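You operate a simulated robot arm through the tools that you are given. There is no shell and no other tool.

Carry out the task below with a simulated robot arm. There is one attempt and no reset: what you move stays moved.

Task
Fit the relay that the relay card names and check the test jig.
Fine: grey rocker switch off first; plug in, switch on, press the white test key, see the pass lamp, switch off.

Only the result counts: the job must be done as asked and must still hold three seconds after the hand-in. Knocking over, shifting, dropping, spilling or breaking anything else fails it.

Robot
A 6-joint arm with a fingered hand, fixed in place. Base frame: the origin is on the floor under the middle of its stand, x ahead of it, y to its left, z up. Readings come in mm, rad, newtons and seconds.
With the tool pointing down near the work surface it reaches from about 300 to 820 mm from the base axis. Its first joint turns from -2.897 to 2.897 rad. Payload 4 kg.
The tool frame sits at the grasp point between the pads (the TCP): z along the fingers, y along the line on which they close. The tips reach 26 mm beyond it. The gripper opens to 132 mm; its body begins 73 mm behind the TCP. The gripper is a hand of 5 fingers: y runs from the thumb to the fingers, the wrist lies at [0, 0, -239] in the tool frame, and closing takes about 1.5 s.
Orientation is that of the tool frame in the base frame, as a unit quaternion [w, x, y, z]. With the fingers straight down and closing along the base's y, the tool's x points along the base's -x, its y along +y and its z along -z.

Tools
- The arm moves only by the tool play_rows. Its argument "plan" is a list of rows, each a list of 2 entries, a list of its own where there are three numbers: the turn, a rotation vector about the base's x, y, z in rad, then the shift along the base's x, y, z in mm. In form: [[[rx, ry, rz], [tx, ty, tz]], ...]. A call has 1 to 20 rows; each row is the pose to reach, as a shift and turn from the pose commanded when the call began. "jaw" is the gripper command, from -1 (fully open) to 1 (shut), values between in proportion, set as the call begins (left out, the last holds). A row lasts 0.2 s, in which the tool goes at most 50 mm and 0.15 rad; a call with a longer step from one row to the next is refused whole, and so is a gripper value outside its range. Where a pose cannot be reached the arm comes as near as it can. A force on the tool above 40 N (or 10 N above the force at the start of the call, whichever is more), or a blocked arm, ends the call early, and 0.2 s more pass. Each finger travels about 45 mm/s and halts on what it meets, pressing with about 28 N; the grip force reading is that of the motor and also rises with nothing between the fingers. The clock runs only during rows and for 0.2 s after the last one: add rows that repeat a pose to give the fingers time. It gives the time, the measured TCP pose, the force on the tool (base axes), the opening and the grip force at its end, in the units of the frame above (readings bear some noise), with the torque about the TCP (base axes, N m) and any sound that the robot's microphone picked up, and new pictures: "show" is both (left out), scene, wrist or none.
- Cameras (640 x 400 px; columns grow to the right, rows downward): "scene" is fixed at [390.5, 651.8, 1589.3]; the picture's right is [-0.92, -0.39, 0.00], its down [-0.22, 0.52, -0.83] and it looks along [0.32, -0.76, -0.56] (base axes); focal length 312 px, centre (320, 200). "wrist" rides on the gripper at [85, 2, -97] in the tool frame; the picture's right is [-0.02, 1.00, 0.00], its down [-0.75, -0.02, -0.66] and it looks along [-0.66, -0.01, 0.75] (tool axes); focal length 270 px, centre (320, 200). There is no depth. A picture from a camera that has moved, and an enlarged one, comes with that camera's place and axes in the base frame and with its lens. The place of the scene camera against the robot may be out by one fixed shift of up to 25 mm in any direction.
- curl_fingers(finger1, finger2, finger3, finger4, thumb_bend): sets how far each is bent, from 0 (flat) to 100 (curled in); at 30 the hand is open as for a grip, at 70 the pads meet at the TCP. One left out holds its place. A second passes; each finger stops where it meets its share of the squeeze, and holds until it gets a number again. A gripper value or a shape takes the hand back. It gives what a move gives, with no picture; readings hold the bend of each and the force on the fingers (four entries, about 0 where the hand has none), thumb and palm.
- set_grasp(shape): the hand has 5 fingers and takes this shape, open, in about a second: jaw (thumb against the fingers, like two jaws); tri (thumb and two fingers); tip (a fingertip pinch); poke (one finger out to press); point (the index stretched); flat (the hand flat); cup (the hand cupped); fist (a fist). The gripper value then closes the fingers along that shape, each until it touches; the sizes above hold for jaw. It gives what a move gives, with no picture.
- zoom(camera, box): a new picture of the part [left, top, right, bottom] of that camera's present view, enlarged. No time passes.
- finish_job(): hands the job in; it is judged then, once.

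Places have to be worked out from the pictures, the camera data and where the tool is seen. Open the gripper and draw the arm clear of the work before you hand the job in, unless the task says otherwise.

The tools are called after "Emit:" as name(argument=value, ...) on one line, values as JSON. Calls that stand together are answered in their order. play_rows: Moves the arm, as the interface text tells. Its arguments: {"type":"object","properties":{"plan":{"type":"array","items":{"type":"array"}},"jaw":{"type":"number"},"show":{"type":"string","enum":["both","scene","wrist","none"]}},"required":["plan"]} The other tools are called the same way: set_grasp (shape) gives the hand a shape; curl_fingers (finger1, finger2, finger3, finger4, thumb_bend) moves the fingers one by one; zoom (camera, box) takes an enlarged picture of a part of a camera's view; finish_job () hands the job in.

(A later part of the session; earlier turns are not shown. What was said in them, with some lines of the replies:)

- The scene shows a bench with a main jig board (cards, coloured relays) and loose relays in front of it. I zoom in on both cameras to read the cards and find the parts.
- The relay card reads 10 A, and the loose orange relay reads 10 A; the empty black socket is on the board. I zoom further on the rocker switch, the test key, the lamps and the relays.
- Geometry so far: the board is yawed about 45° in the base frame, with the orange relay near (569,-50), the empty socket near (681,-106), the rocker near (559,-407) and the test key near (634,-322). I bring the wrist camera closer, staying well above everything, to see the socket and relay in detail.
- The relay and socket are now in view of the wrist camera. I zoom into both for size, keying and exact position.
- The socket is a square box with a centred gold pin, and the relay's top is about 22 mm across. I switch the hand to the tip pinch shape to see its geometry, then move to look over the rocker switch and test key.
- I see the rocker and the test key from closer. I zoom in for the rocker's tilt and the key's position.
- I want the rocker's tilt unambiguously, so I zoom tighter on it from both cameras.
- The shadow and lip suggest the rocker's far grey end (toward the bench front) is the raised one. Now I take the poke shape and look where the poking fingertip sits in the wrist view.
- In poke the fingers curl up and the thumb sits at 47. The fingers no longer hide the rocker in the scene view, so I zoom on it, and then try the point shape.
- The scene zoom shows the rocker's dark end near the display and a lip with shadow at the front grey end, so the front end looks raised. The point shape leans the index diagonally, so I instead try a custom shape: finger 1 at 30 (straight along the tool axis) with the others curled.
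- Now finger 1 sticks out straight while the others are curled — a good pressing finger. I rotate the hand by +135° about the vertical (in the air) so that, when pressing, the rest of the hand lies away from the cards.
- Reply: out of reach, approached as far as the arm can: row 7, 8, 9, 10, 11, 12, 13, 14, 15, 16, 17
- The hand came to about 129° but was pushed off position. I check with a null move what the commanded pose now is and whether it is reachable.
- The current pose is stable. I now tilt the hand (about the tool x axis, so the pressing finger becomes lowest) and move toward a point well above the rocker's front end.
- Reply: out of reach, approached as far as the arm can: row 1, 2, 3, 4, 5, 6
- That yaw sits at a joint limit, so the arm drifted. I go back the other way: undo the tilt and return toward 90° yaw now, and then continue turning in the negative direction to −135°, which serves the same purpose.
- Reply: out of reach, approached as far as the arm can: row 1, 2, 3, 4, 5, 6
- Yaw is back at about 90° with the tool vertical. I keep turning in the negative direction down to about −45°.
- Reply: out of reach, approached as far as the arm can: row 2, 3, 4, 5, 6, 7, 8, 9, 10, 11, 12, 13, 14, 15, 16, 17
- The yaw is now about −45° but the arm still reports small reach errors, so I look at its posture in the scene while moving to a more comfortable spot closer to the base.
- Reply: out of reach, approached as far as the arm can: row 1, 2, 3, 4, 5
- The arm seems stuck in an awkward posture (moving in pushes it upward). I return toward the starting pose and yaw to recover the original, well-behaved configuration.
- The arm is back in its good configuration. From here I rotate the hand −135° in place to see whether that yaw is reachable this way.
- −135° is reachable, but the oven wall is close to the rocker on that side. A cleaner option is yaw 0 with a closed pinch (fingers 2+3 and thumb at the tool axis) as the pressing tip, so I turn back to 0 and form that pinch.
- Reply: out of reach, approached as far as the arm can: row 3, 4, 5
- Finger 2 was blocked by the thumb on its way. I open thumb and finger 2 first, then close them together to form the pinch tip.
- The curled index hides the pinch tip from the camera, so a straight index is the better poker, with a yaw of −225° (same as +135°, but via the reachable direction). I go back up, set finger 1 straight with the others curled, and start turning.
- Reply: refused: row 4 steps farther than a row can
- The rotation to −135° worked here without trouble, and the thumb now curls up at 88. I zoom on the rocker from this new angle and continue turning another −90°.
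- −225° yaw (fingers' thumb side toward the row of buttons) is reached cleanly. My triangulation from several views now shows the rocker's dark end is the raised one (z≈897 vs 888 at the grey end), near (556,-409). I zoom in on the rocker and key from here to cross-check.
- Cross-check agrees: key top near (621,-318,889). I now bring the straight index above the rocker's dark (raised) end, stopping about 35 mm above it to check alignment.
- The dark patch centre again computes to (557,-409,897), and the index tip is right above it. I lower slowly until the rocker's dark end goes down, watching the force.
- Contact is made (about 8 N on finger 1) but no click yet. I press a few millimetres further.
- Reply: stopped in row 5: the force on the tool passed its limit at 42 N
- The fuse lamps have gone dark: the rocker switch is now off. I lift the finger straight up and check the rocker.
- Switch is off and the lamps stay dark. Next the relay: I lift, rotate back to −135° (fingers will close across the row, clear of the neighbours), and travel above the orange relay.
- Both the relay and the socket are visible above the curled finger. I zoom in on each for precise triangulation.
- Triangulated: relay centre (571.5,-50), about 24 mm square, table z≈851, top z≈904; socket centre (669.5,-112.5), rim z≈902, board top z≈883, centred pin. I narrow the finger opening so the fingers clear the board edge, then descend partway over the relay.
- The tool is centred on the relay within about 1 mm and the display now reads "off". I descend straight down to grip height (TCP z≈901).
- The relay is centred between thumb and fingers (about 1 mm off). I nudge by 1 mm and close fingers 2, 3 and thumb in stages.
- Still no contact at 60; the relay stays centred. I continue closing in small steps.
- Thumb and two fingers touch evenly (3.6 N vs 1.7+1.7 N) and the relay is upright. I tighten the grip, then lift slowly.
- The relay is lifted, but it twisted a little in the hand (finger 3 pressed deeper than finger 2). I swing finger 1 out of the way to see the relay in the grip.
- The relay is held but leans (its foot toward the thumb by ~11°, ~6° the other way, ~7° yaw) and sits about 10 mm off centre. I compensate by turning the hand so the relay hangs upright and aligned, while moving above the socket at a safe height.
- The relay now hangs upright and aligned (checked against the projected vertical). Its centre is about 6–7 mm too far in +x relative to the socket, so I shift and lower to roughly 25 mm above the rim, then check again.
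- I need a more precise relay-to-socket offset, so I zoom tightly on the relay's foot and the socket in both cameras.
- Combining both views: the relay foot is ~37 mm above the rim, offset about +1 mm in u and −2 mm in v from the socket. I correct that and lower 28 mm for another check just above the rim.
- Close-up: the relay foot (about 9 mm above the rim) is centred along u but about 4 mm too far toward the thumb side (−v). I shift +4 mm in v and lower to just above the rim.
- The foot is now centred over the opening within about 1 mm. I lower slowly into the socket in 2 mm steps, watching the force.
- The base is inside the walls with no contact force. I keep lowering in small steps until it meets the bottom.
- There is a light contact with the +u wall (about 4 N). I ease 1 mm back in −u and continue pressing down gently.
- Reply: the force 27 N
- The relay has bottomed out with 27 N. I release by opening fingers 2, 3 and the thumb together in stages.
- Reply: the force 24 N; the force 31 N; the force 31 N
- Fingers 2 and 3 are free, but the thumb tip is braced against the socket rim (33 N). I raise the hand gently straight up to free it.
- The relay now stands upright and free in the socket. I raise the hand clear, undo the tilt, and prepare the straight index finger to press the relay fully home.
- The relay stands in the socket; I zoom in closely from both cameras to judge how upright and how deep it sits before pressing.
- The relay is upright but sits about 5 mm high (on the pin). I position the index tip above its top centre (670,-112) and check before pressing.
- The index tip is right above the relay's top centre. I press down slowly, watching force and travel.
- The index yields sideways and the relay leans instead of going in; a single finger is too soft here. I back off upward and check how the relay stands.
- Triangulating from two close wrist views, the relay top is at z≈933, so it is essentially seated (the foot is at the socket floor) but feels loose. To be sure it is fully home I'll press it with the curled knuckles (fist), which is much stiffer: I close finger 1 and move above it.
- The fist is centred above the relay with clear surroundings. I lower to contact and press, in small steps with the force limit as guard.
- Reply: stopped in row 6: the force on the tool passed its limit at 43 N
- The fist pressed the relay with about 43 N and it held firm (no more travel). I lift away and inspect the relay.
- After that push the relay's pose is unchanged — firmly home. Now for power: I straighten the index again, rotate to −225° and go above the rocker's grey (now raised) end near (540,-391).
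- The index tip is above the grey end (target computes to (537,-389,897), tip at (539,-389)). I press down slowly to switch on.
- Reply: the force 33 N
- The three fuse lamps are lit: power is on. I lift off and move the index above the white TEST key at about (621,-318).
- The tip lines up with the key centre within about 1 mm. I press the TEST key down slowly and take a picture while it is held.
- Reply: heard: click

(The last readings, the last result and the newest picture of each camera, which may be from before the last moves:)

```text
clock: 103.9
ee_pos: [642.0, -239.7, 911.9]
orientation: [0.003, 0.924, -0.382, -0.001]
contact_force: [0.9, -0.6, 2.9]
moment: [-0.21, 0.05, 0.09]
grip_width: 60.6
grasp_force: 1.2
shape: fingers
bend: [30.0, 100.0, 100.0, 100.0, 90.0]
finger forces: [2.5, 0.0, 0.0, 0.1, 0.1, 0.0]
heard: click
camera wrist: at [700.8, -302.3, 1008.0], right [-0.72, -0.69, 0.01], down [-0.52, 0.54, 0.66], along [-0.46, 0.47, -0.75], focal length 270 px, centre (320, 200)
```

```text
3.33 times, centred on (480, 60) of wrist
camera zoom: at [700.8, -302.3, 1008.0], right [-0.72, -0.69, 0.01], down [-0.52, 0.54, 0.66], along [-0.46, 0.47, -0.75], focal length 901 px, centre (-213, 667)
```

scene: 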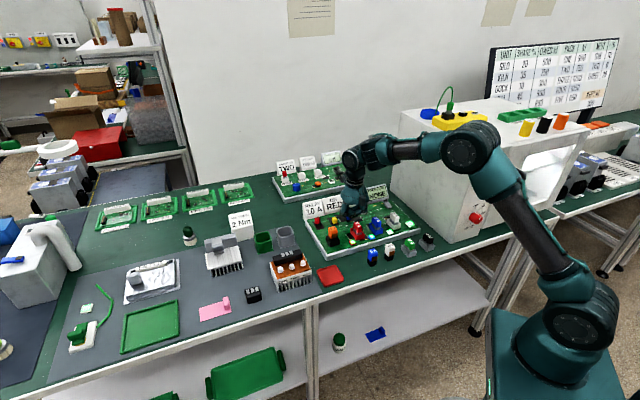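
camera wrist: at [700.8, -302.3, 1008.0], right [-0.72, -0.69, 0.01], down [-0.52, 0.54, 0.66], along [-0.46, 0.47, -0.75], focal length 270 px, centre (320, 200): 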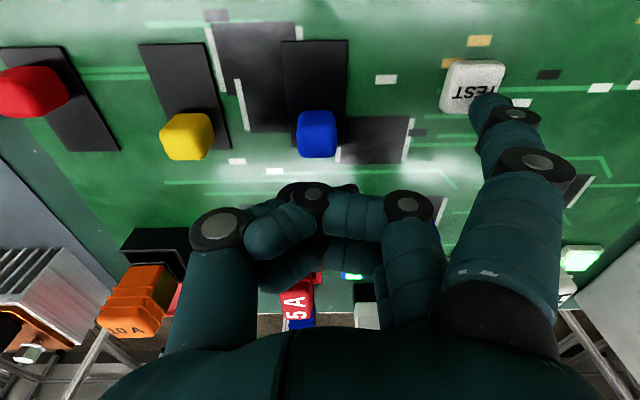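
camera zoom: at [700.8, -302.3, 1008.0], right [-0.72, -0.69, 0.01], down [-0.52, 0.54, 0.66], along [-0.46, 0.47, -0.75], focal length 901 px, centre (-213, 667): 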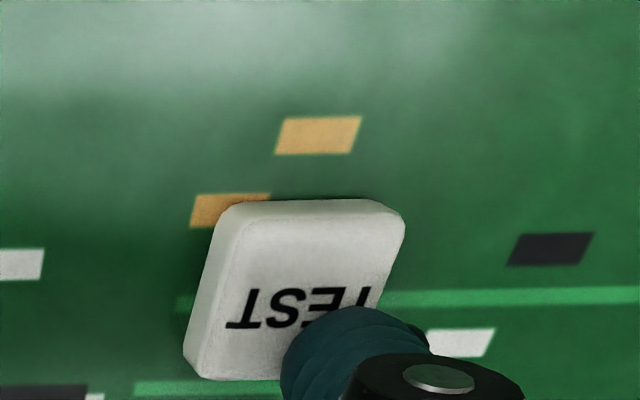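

A click was heard and the pass lamp at the board's end is lit — the test passes. I lift off, check the lamp, and move back above the rocker's dark end to switch off.

Emit:
play_rows(plan=[[[0, 0, 0], [0, 0, 10]], [[0, 0, 0], [0, 0, 30]], [[0, 0, 0], [0, 0, 48]], [[0, 0, 0], [-20, -31, 48]], [[0, 0, 0], [-40, -62, 48]], [[0, 0, 0], [-59, -93, 48]], [[0, 0, 0], [-59, -93, 48]]])

Emit:
zoom(camera="wrist", box=[400, 20, 560, 140])

Emit:
zoom(camera="scene", box=[310, 180, 440, 270])

```text
clock: 105.5
ee_pos: [584.9, -336.4, 959.8]
orientation: [0.002, 0.924, -0.382, -0.002]
contact_force: [-0.9, 0.2, -0.1]
moment: [-0.01, 0.02, -0.02]
grip_width: 60.9
grasp_force: 0.1
shape: fingers
bend: [30.0, 100.0, 100.0, 100.0, 90.0]
finger forces: [0.1, 0.0, 0.0, 0.0, 0.0, 0.0]
camera wrist: at [643.0, -398.3, 1055.7], right [-0.72, -0.69, 0.01], down [-0.52, 0.54, 0.66], along [-0.46, 0.47, -0.75], focal length 270 px, centre (320, 200)
```

scene: 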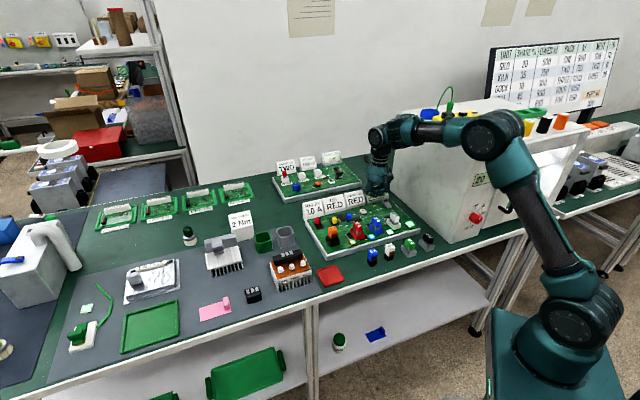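
wrist: 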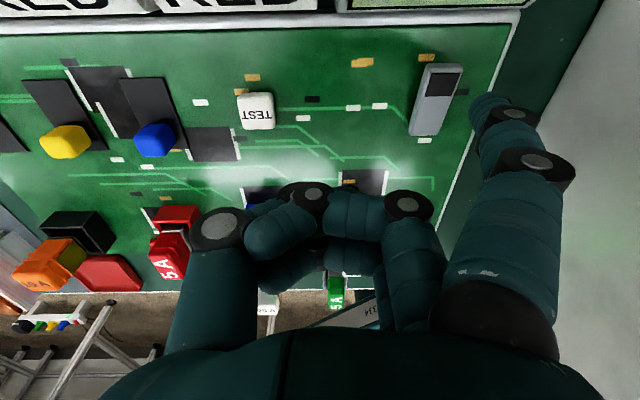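

```text
3.33 times, centred on (480, 80) of wrist
camera zoom: at [643.0, -398.3, 1055.7], right [-0.72, -0.69, 0.01], down [-0.52, 0.54, 0.66], along [-0.46, 0.47, -0.75], focal length 901 px, centre (-213, 600)
```

zoom: 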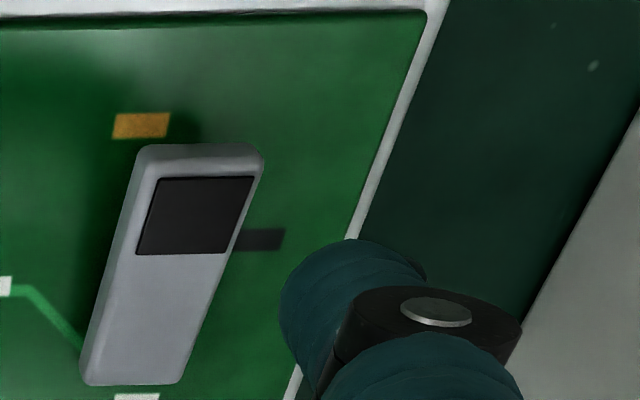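

```text
4.44 times, centred on (375, 225) of scene
camera zoom: at [390.5, 651.8, 1589.3], right [-0.92, -0.39, 0.0], down [-0.22, 0.52, -0.83], along [0.32, -0.76, -0.56], focal length 1389 px, centre (76, 89)
```

zoom: 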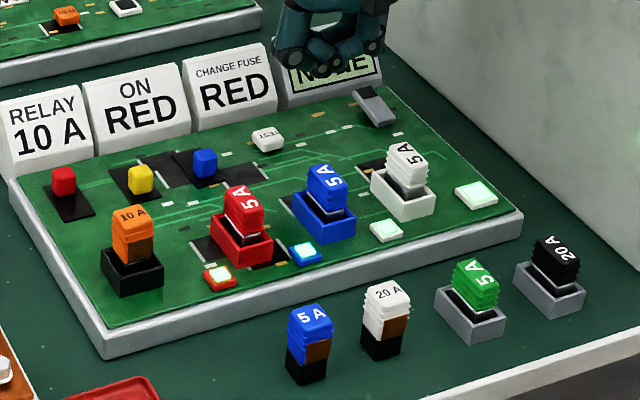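

The pass lamp stays lit. The dark patch is at (556,-410), so I trim the position by about 4 mm and press it down to switch off.

Emit:
play_rows(plan=[[[0, 0, 0], [-3, 2.5, -12]], [[0, 0, 0], [-3, 2.5, -24]], [[0, 0, 0], [-3, 2.5, -32]], [[0, 0, 0], [-3, 2.5, -37]], [[0, 0, 0], [-3, 2.5, -41]], [[0, 0, 0], [-3, 2.5, -44]], [[0, 0, 0], [-3, 2.5, -46.5]], [[0, 0, 0], [-3, 2.5, -48.5]]])

Emit:
zoom(camera="scene", box=[310, 180, 440, 270])

Emit:
zoom(camera="wrist", box=[400, 0, 560, 120])

```text
clock: 107.3
ee_pos: [583.4, -331.2, 913.9]
orientation: [0.002, 0.925, -0.381, 0.001]
contact_force: [8.7, 4.4, 26.9]
moment: [-2.13, 0.73, 0.48]
grip_width: 63.4
grasp_force: 13.6
shape: fingers
bend: [31.0, 100.0, 100.0, 100.0, 90.0]
finger forces: [27.6, 0.1, 0.0, 0.0, 0.0, 0.0]
camera wrist: at [641.6, -392.4, 1009.1], right [-0.72, -0.69, 0.0], down [-0.52, 0.55, 0.66], along [-0.46, 0.47, -0.76], focal length 270 px, centre (320, 200)
```

scene: 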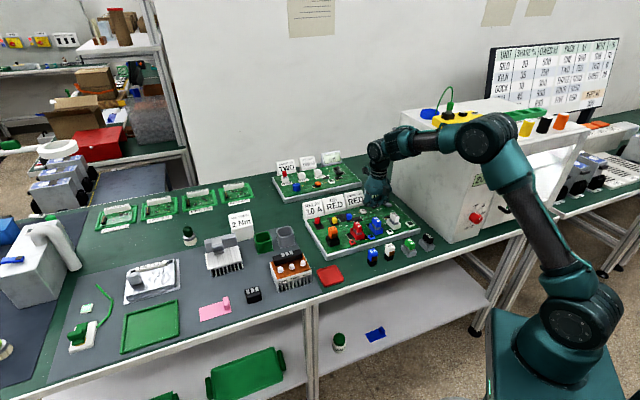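
wrist: 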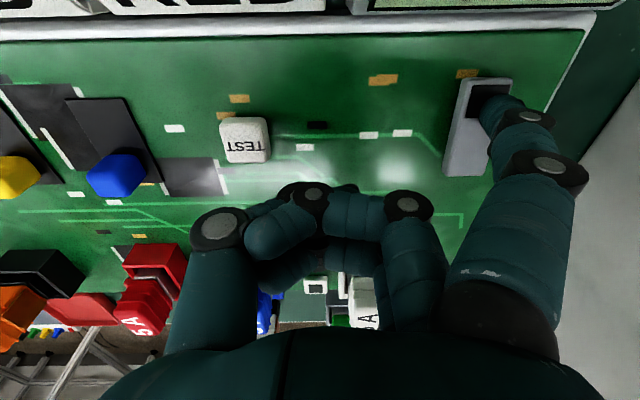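

```text
4.44 times, centred on (375, 225) of scene
camera zoom: at [390.5, 651.8, 1589.3], right [-0.92, -0.39, 0.0], down [-0.22, 0.52, -0.83], along [0.32, -0.76, -0.56], focal length 1389 px, centre (76, 89)
```

zoom: 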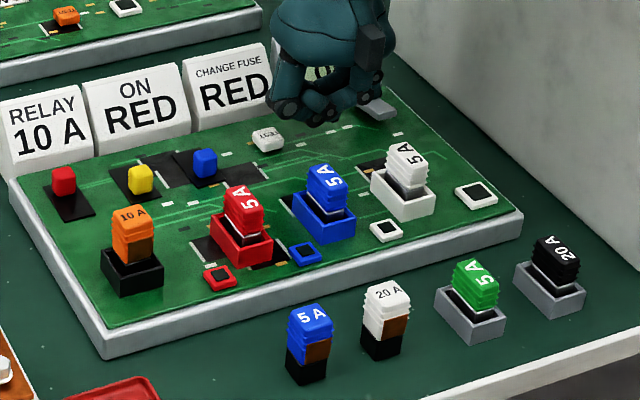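

```text
3.33 times, centred on (480, 60) of wrist
camera zoom: at [641.6, -392.4, 1009.1], right [-0.72, -0.69, 0.0], down [-0.52, 0.55, 0.66], along [-0.46, 0.47, -0.76], focal length 901 px, centre (-213, 667)
```

zoom: 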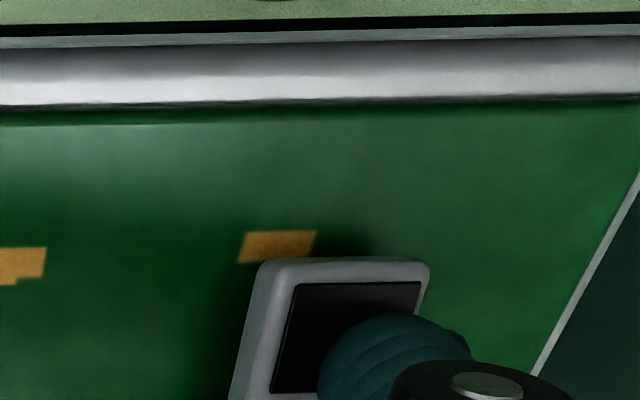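

All lamps are off: power is off again. I lift straight up and withdraw the arm upward and back from the bench.

Emit:
play_rows(plan=[[[0, 0, 0], [0, 0, 10]], [[0, 0, 0], [0, 0, 30]], [[0, 0, 0], [0, 0, 60]], [[0, 0, 0], [0, 0, 100]], [[0, 0, 0], [-10, 20, 140]], [[0, 0, 0], [-25, 45, 180]], [[0, 0, 0], [-45, 70, 210]], [[0, 0, 0], [-70, 90, 235]], [[0, 0, 0], [-95, 105, 260]], [[0, 0, 0], [-95, 105, 260]]])

Emit:
zoom(camera="scene", box=[300, 170, 440, 280])

```text
clock: 109.5
ee_pos: [485.5, -224.9, 1175.5]
orientation: [0.002, 0.924, -0.382, -0.003]
contact_force: [-1.5, 0.4, 0.0]
moment: [-0.02, 0.0, 0.03]
grip_width: 60.5
grasp_force: 0.1
shape: fingers
bend: [30.0, 100.0, 100.0, 100.0, 90.0]
finger forces: [0.1, 0.0, 0.1, 0.1, 0.0, 0.0]
camera wrist: at [543.3, -286.4, 1270.3], right [-0.72, -0.69, 0.01], down [-0.52, 0.54, 0.66], along [-0.46, 0.47, -0.75], focal length 270 px, centre (320, 200)
```

scene: 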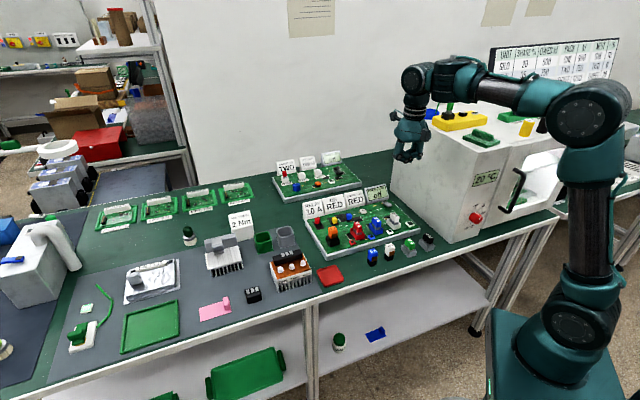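
wrist: 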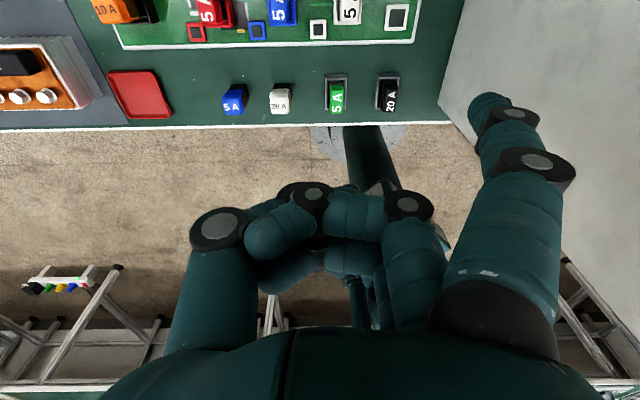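

```text
3.64 times, centred on (370, 225) of scene
camera zoom: at [390.5, 651.8, 1589.3], right [-0.92, -0.39, 0.0], down [-0.22, 0.52, -0.83], along [0.32, -0.76, -0.56], focal length 1136 px, centre (138, 109)
```

zoom: 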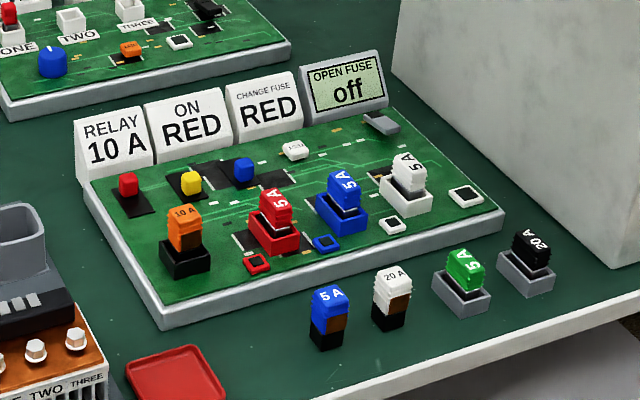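

Everything stands as it should: relay in place, display "off", lamps dark, nothing disturbed. I open the hand here, clear of the work, and take a last look.

Emit:
set_grasp(shape="jaw")

Emit:
play_rows(plan=[[[0, 0, 0], [0, 0, 0]], [[0, 0, 0], [0, 0, 10]], [[0, 0, 0], [0, 0, 10]]], jaw=-1)

Emit:
zoom(camera="scene", box=[300, 170, 440, 280])

```text
clock: 110.4
ee_pos: [484.5, -224.5, 1174.0]
orientation: [0.003, 0.924, -0.382, -0.002]
contact_force: [0.8, -0.8, -0.2]
moment: [0.02, 0.0, 0.03]
grip_width: 132.0
grasp_force: 0.1
shape: jaw
bend: [30.0, 30.0, 30.0, 30.0, 30.0]
finger forces: [0.1, 0.1, 0.0, 0.1, 0.0, 0.1]
```

```text
clock: 111.2
ee_pos: [485.3, -225.5, 1184.5]
orientation: [0.002, 0.924, -0.382, -0.002]
contact_force: [0.1, 0.0, 0.0]
moment: [-0.01, 0.01, -0.01]
grip_width: 132.0
grasp_force: 0.1
shape: jaw
bend: [30.0, 30.0, 30.0, 30.0, 30.0]
finger forces: [0.1, 0.0, 0.1, 0.1, 0.1, 0.0]
camera wrist: at [543.2, -287.0, 1279.5], right [-0.72, -0.69, 0.01], down [-0.52, 0.54, 0.66], along [-0.46, 0.47, -0.75], focal length 270 px, centre (320, 200)
```

scene: 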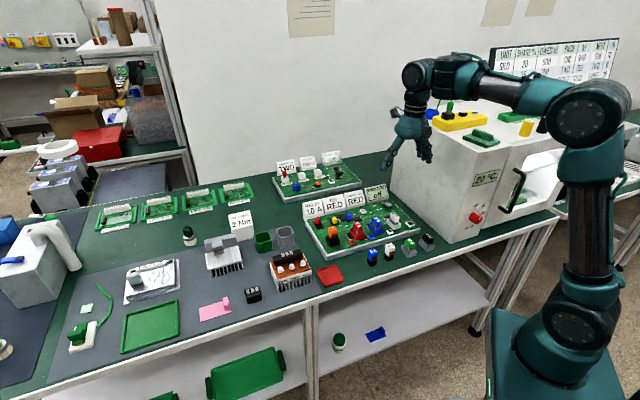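
wrist: 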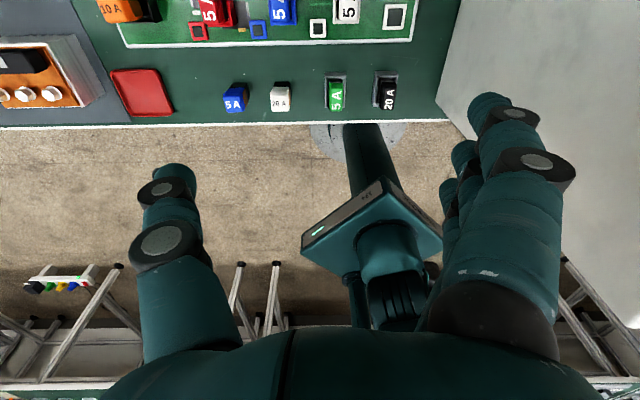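

```text
3.64 times, centred on (370, 225) of scene
camera zoom: at [390.5, 651.8, 1589.3], right [-0.92, -0.39, 0.0], down [-0.22, 0.52, -0.83], along [0.32, -0.76, -0.56], focal length 1136 px, centre (138, 109)
```

zoom: 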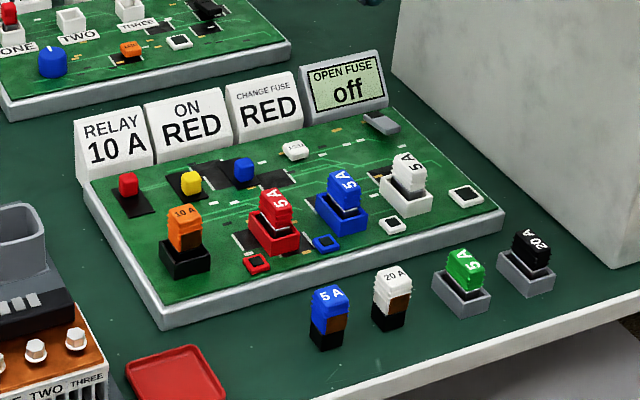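

The 10 A relay is fitted, the test was passed, the switch is off again, the hand is open and clear of the bench. I hand the job in.

Emit:
finish_job()

```text
The job is handed in.
```

The orange 10 A relay named on the card is in the black socket, the jig passed its test, and the job is handed in.

- **Power off:** I pressed the rocker's dark end first; the fuse lamps went dark and the display read "off".
- **Relay:** It twisted slightly when I picked it up, so I corrected for that before lowering it in. I then pressed it down with about 43 N from above, and it did not move afterwards.
- **Test:** With the rocker on, I pressed the white test key. There was a click and the pass lamp lit.
- **Finish:** I switched the rocker off, and all lamps were dark. The hand is open and clear of the bench, and nothing else looked disturbed in the last picture.
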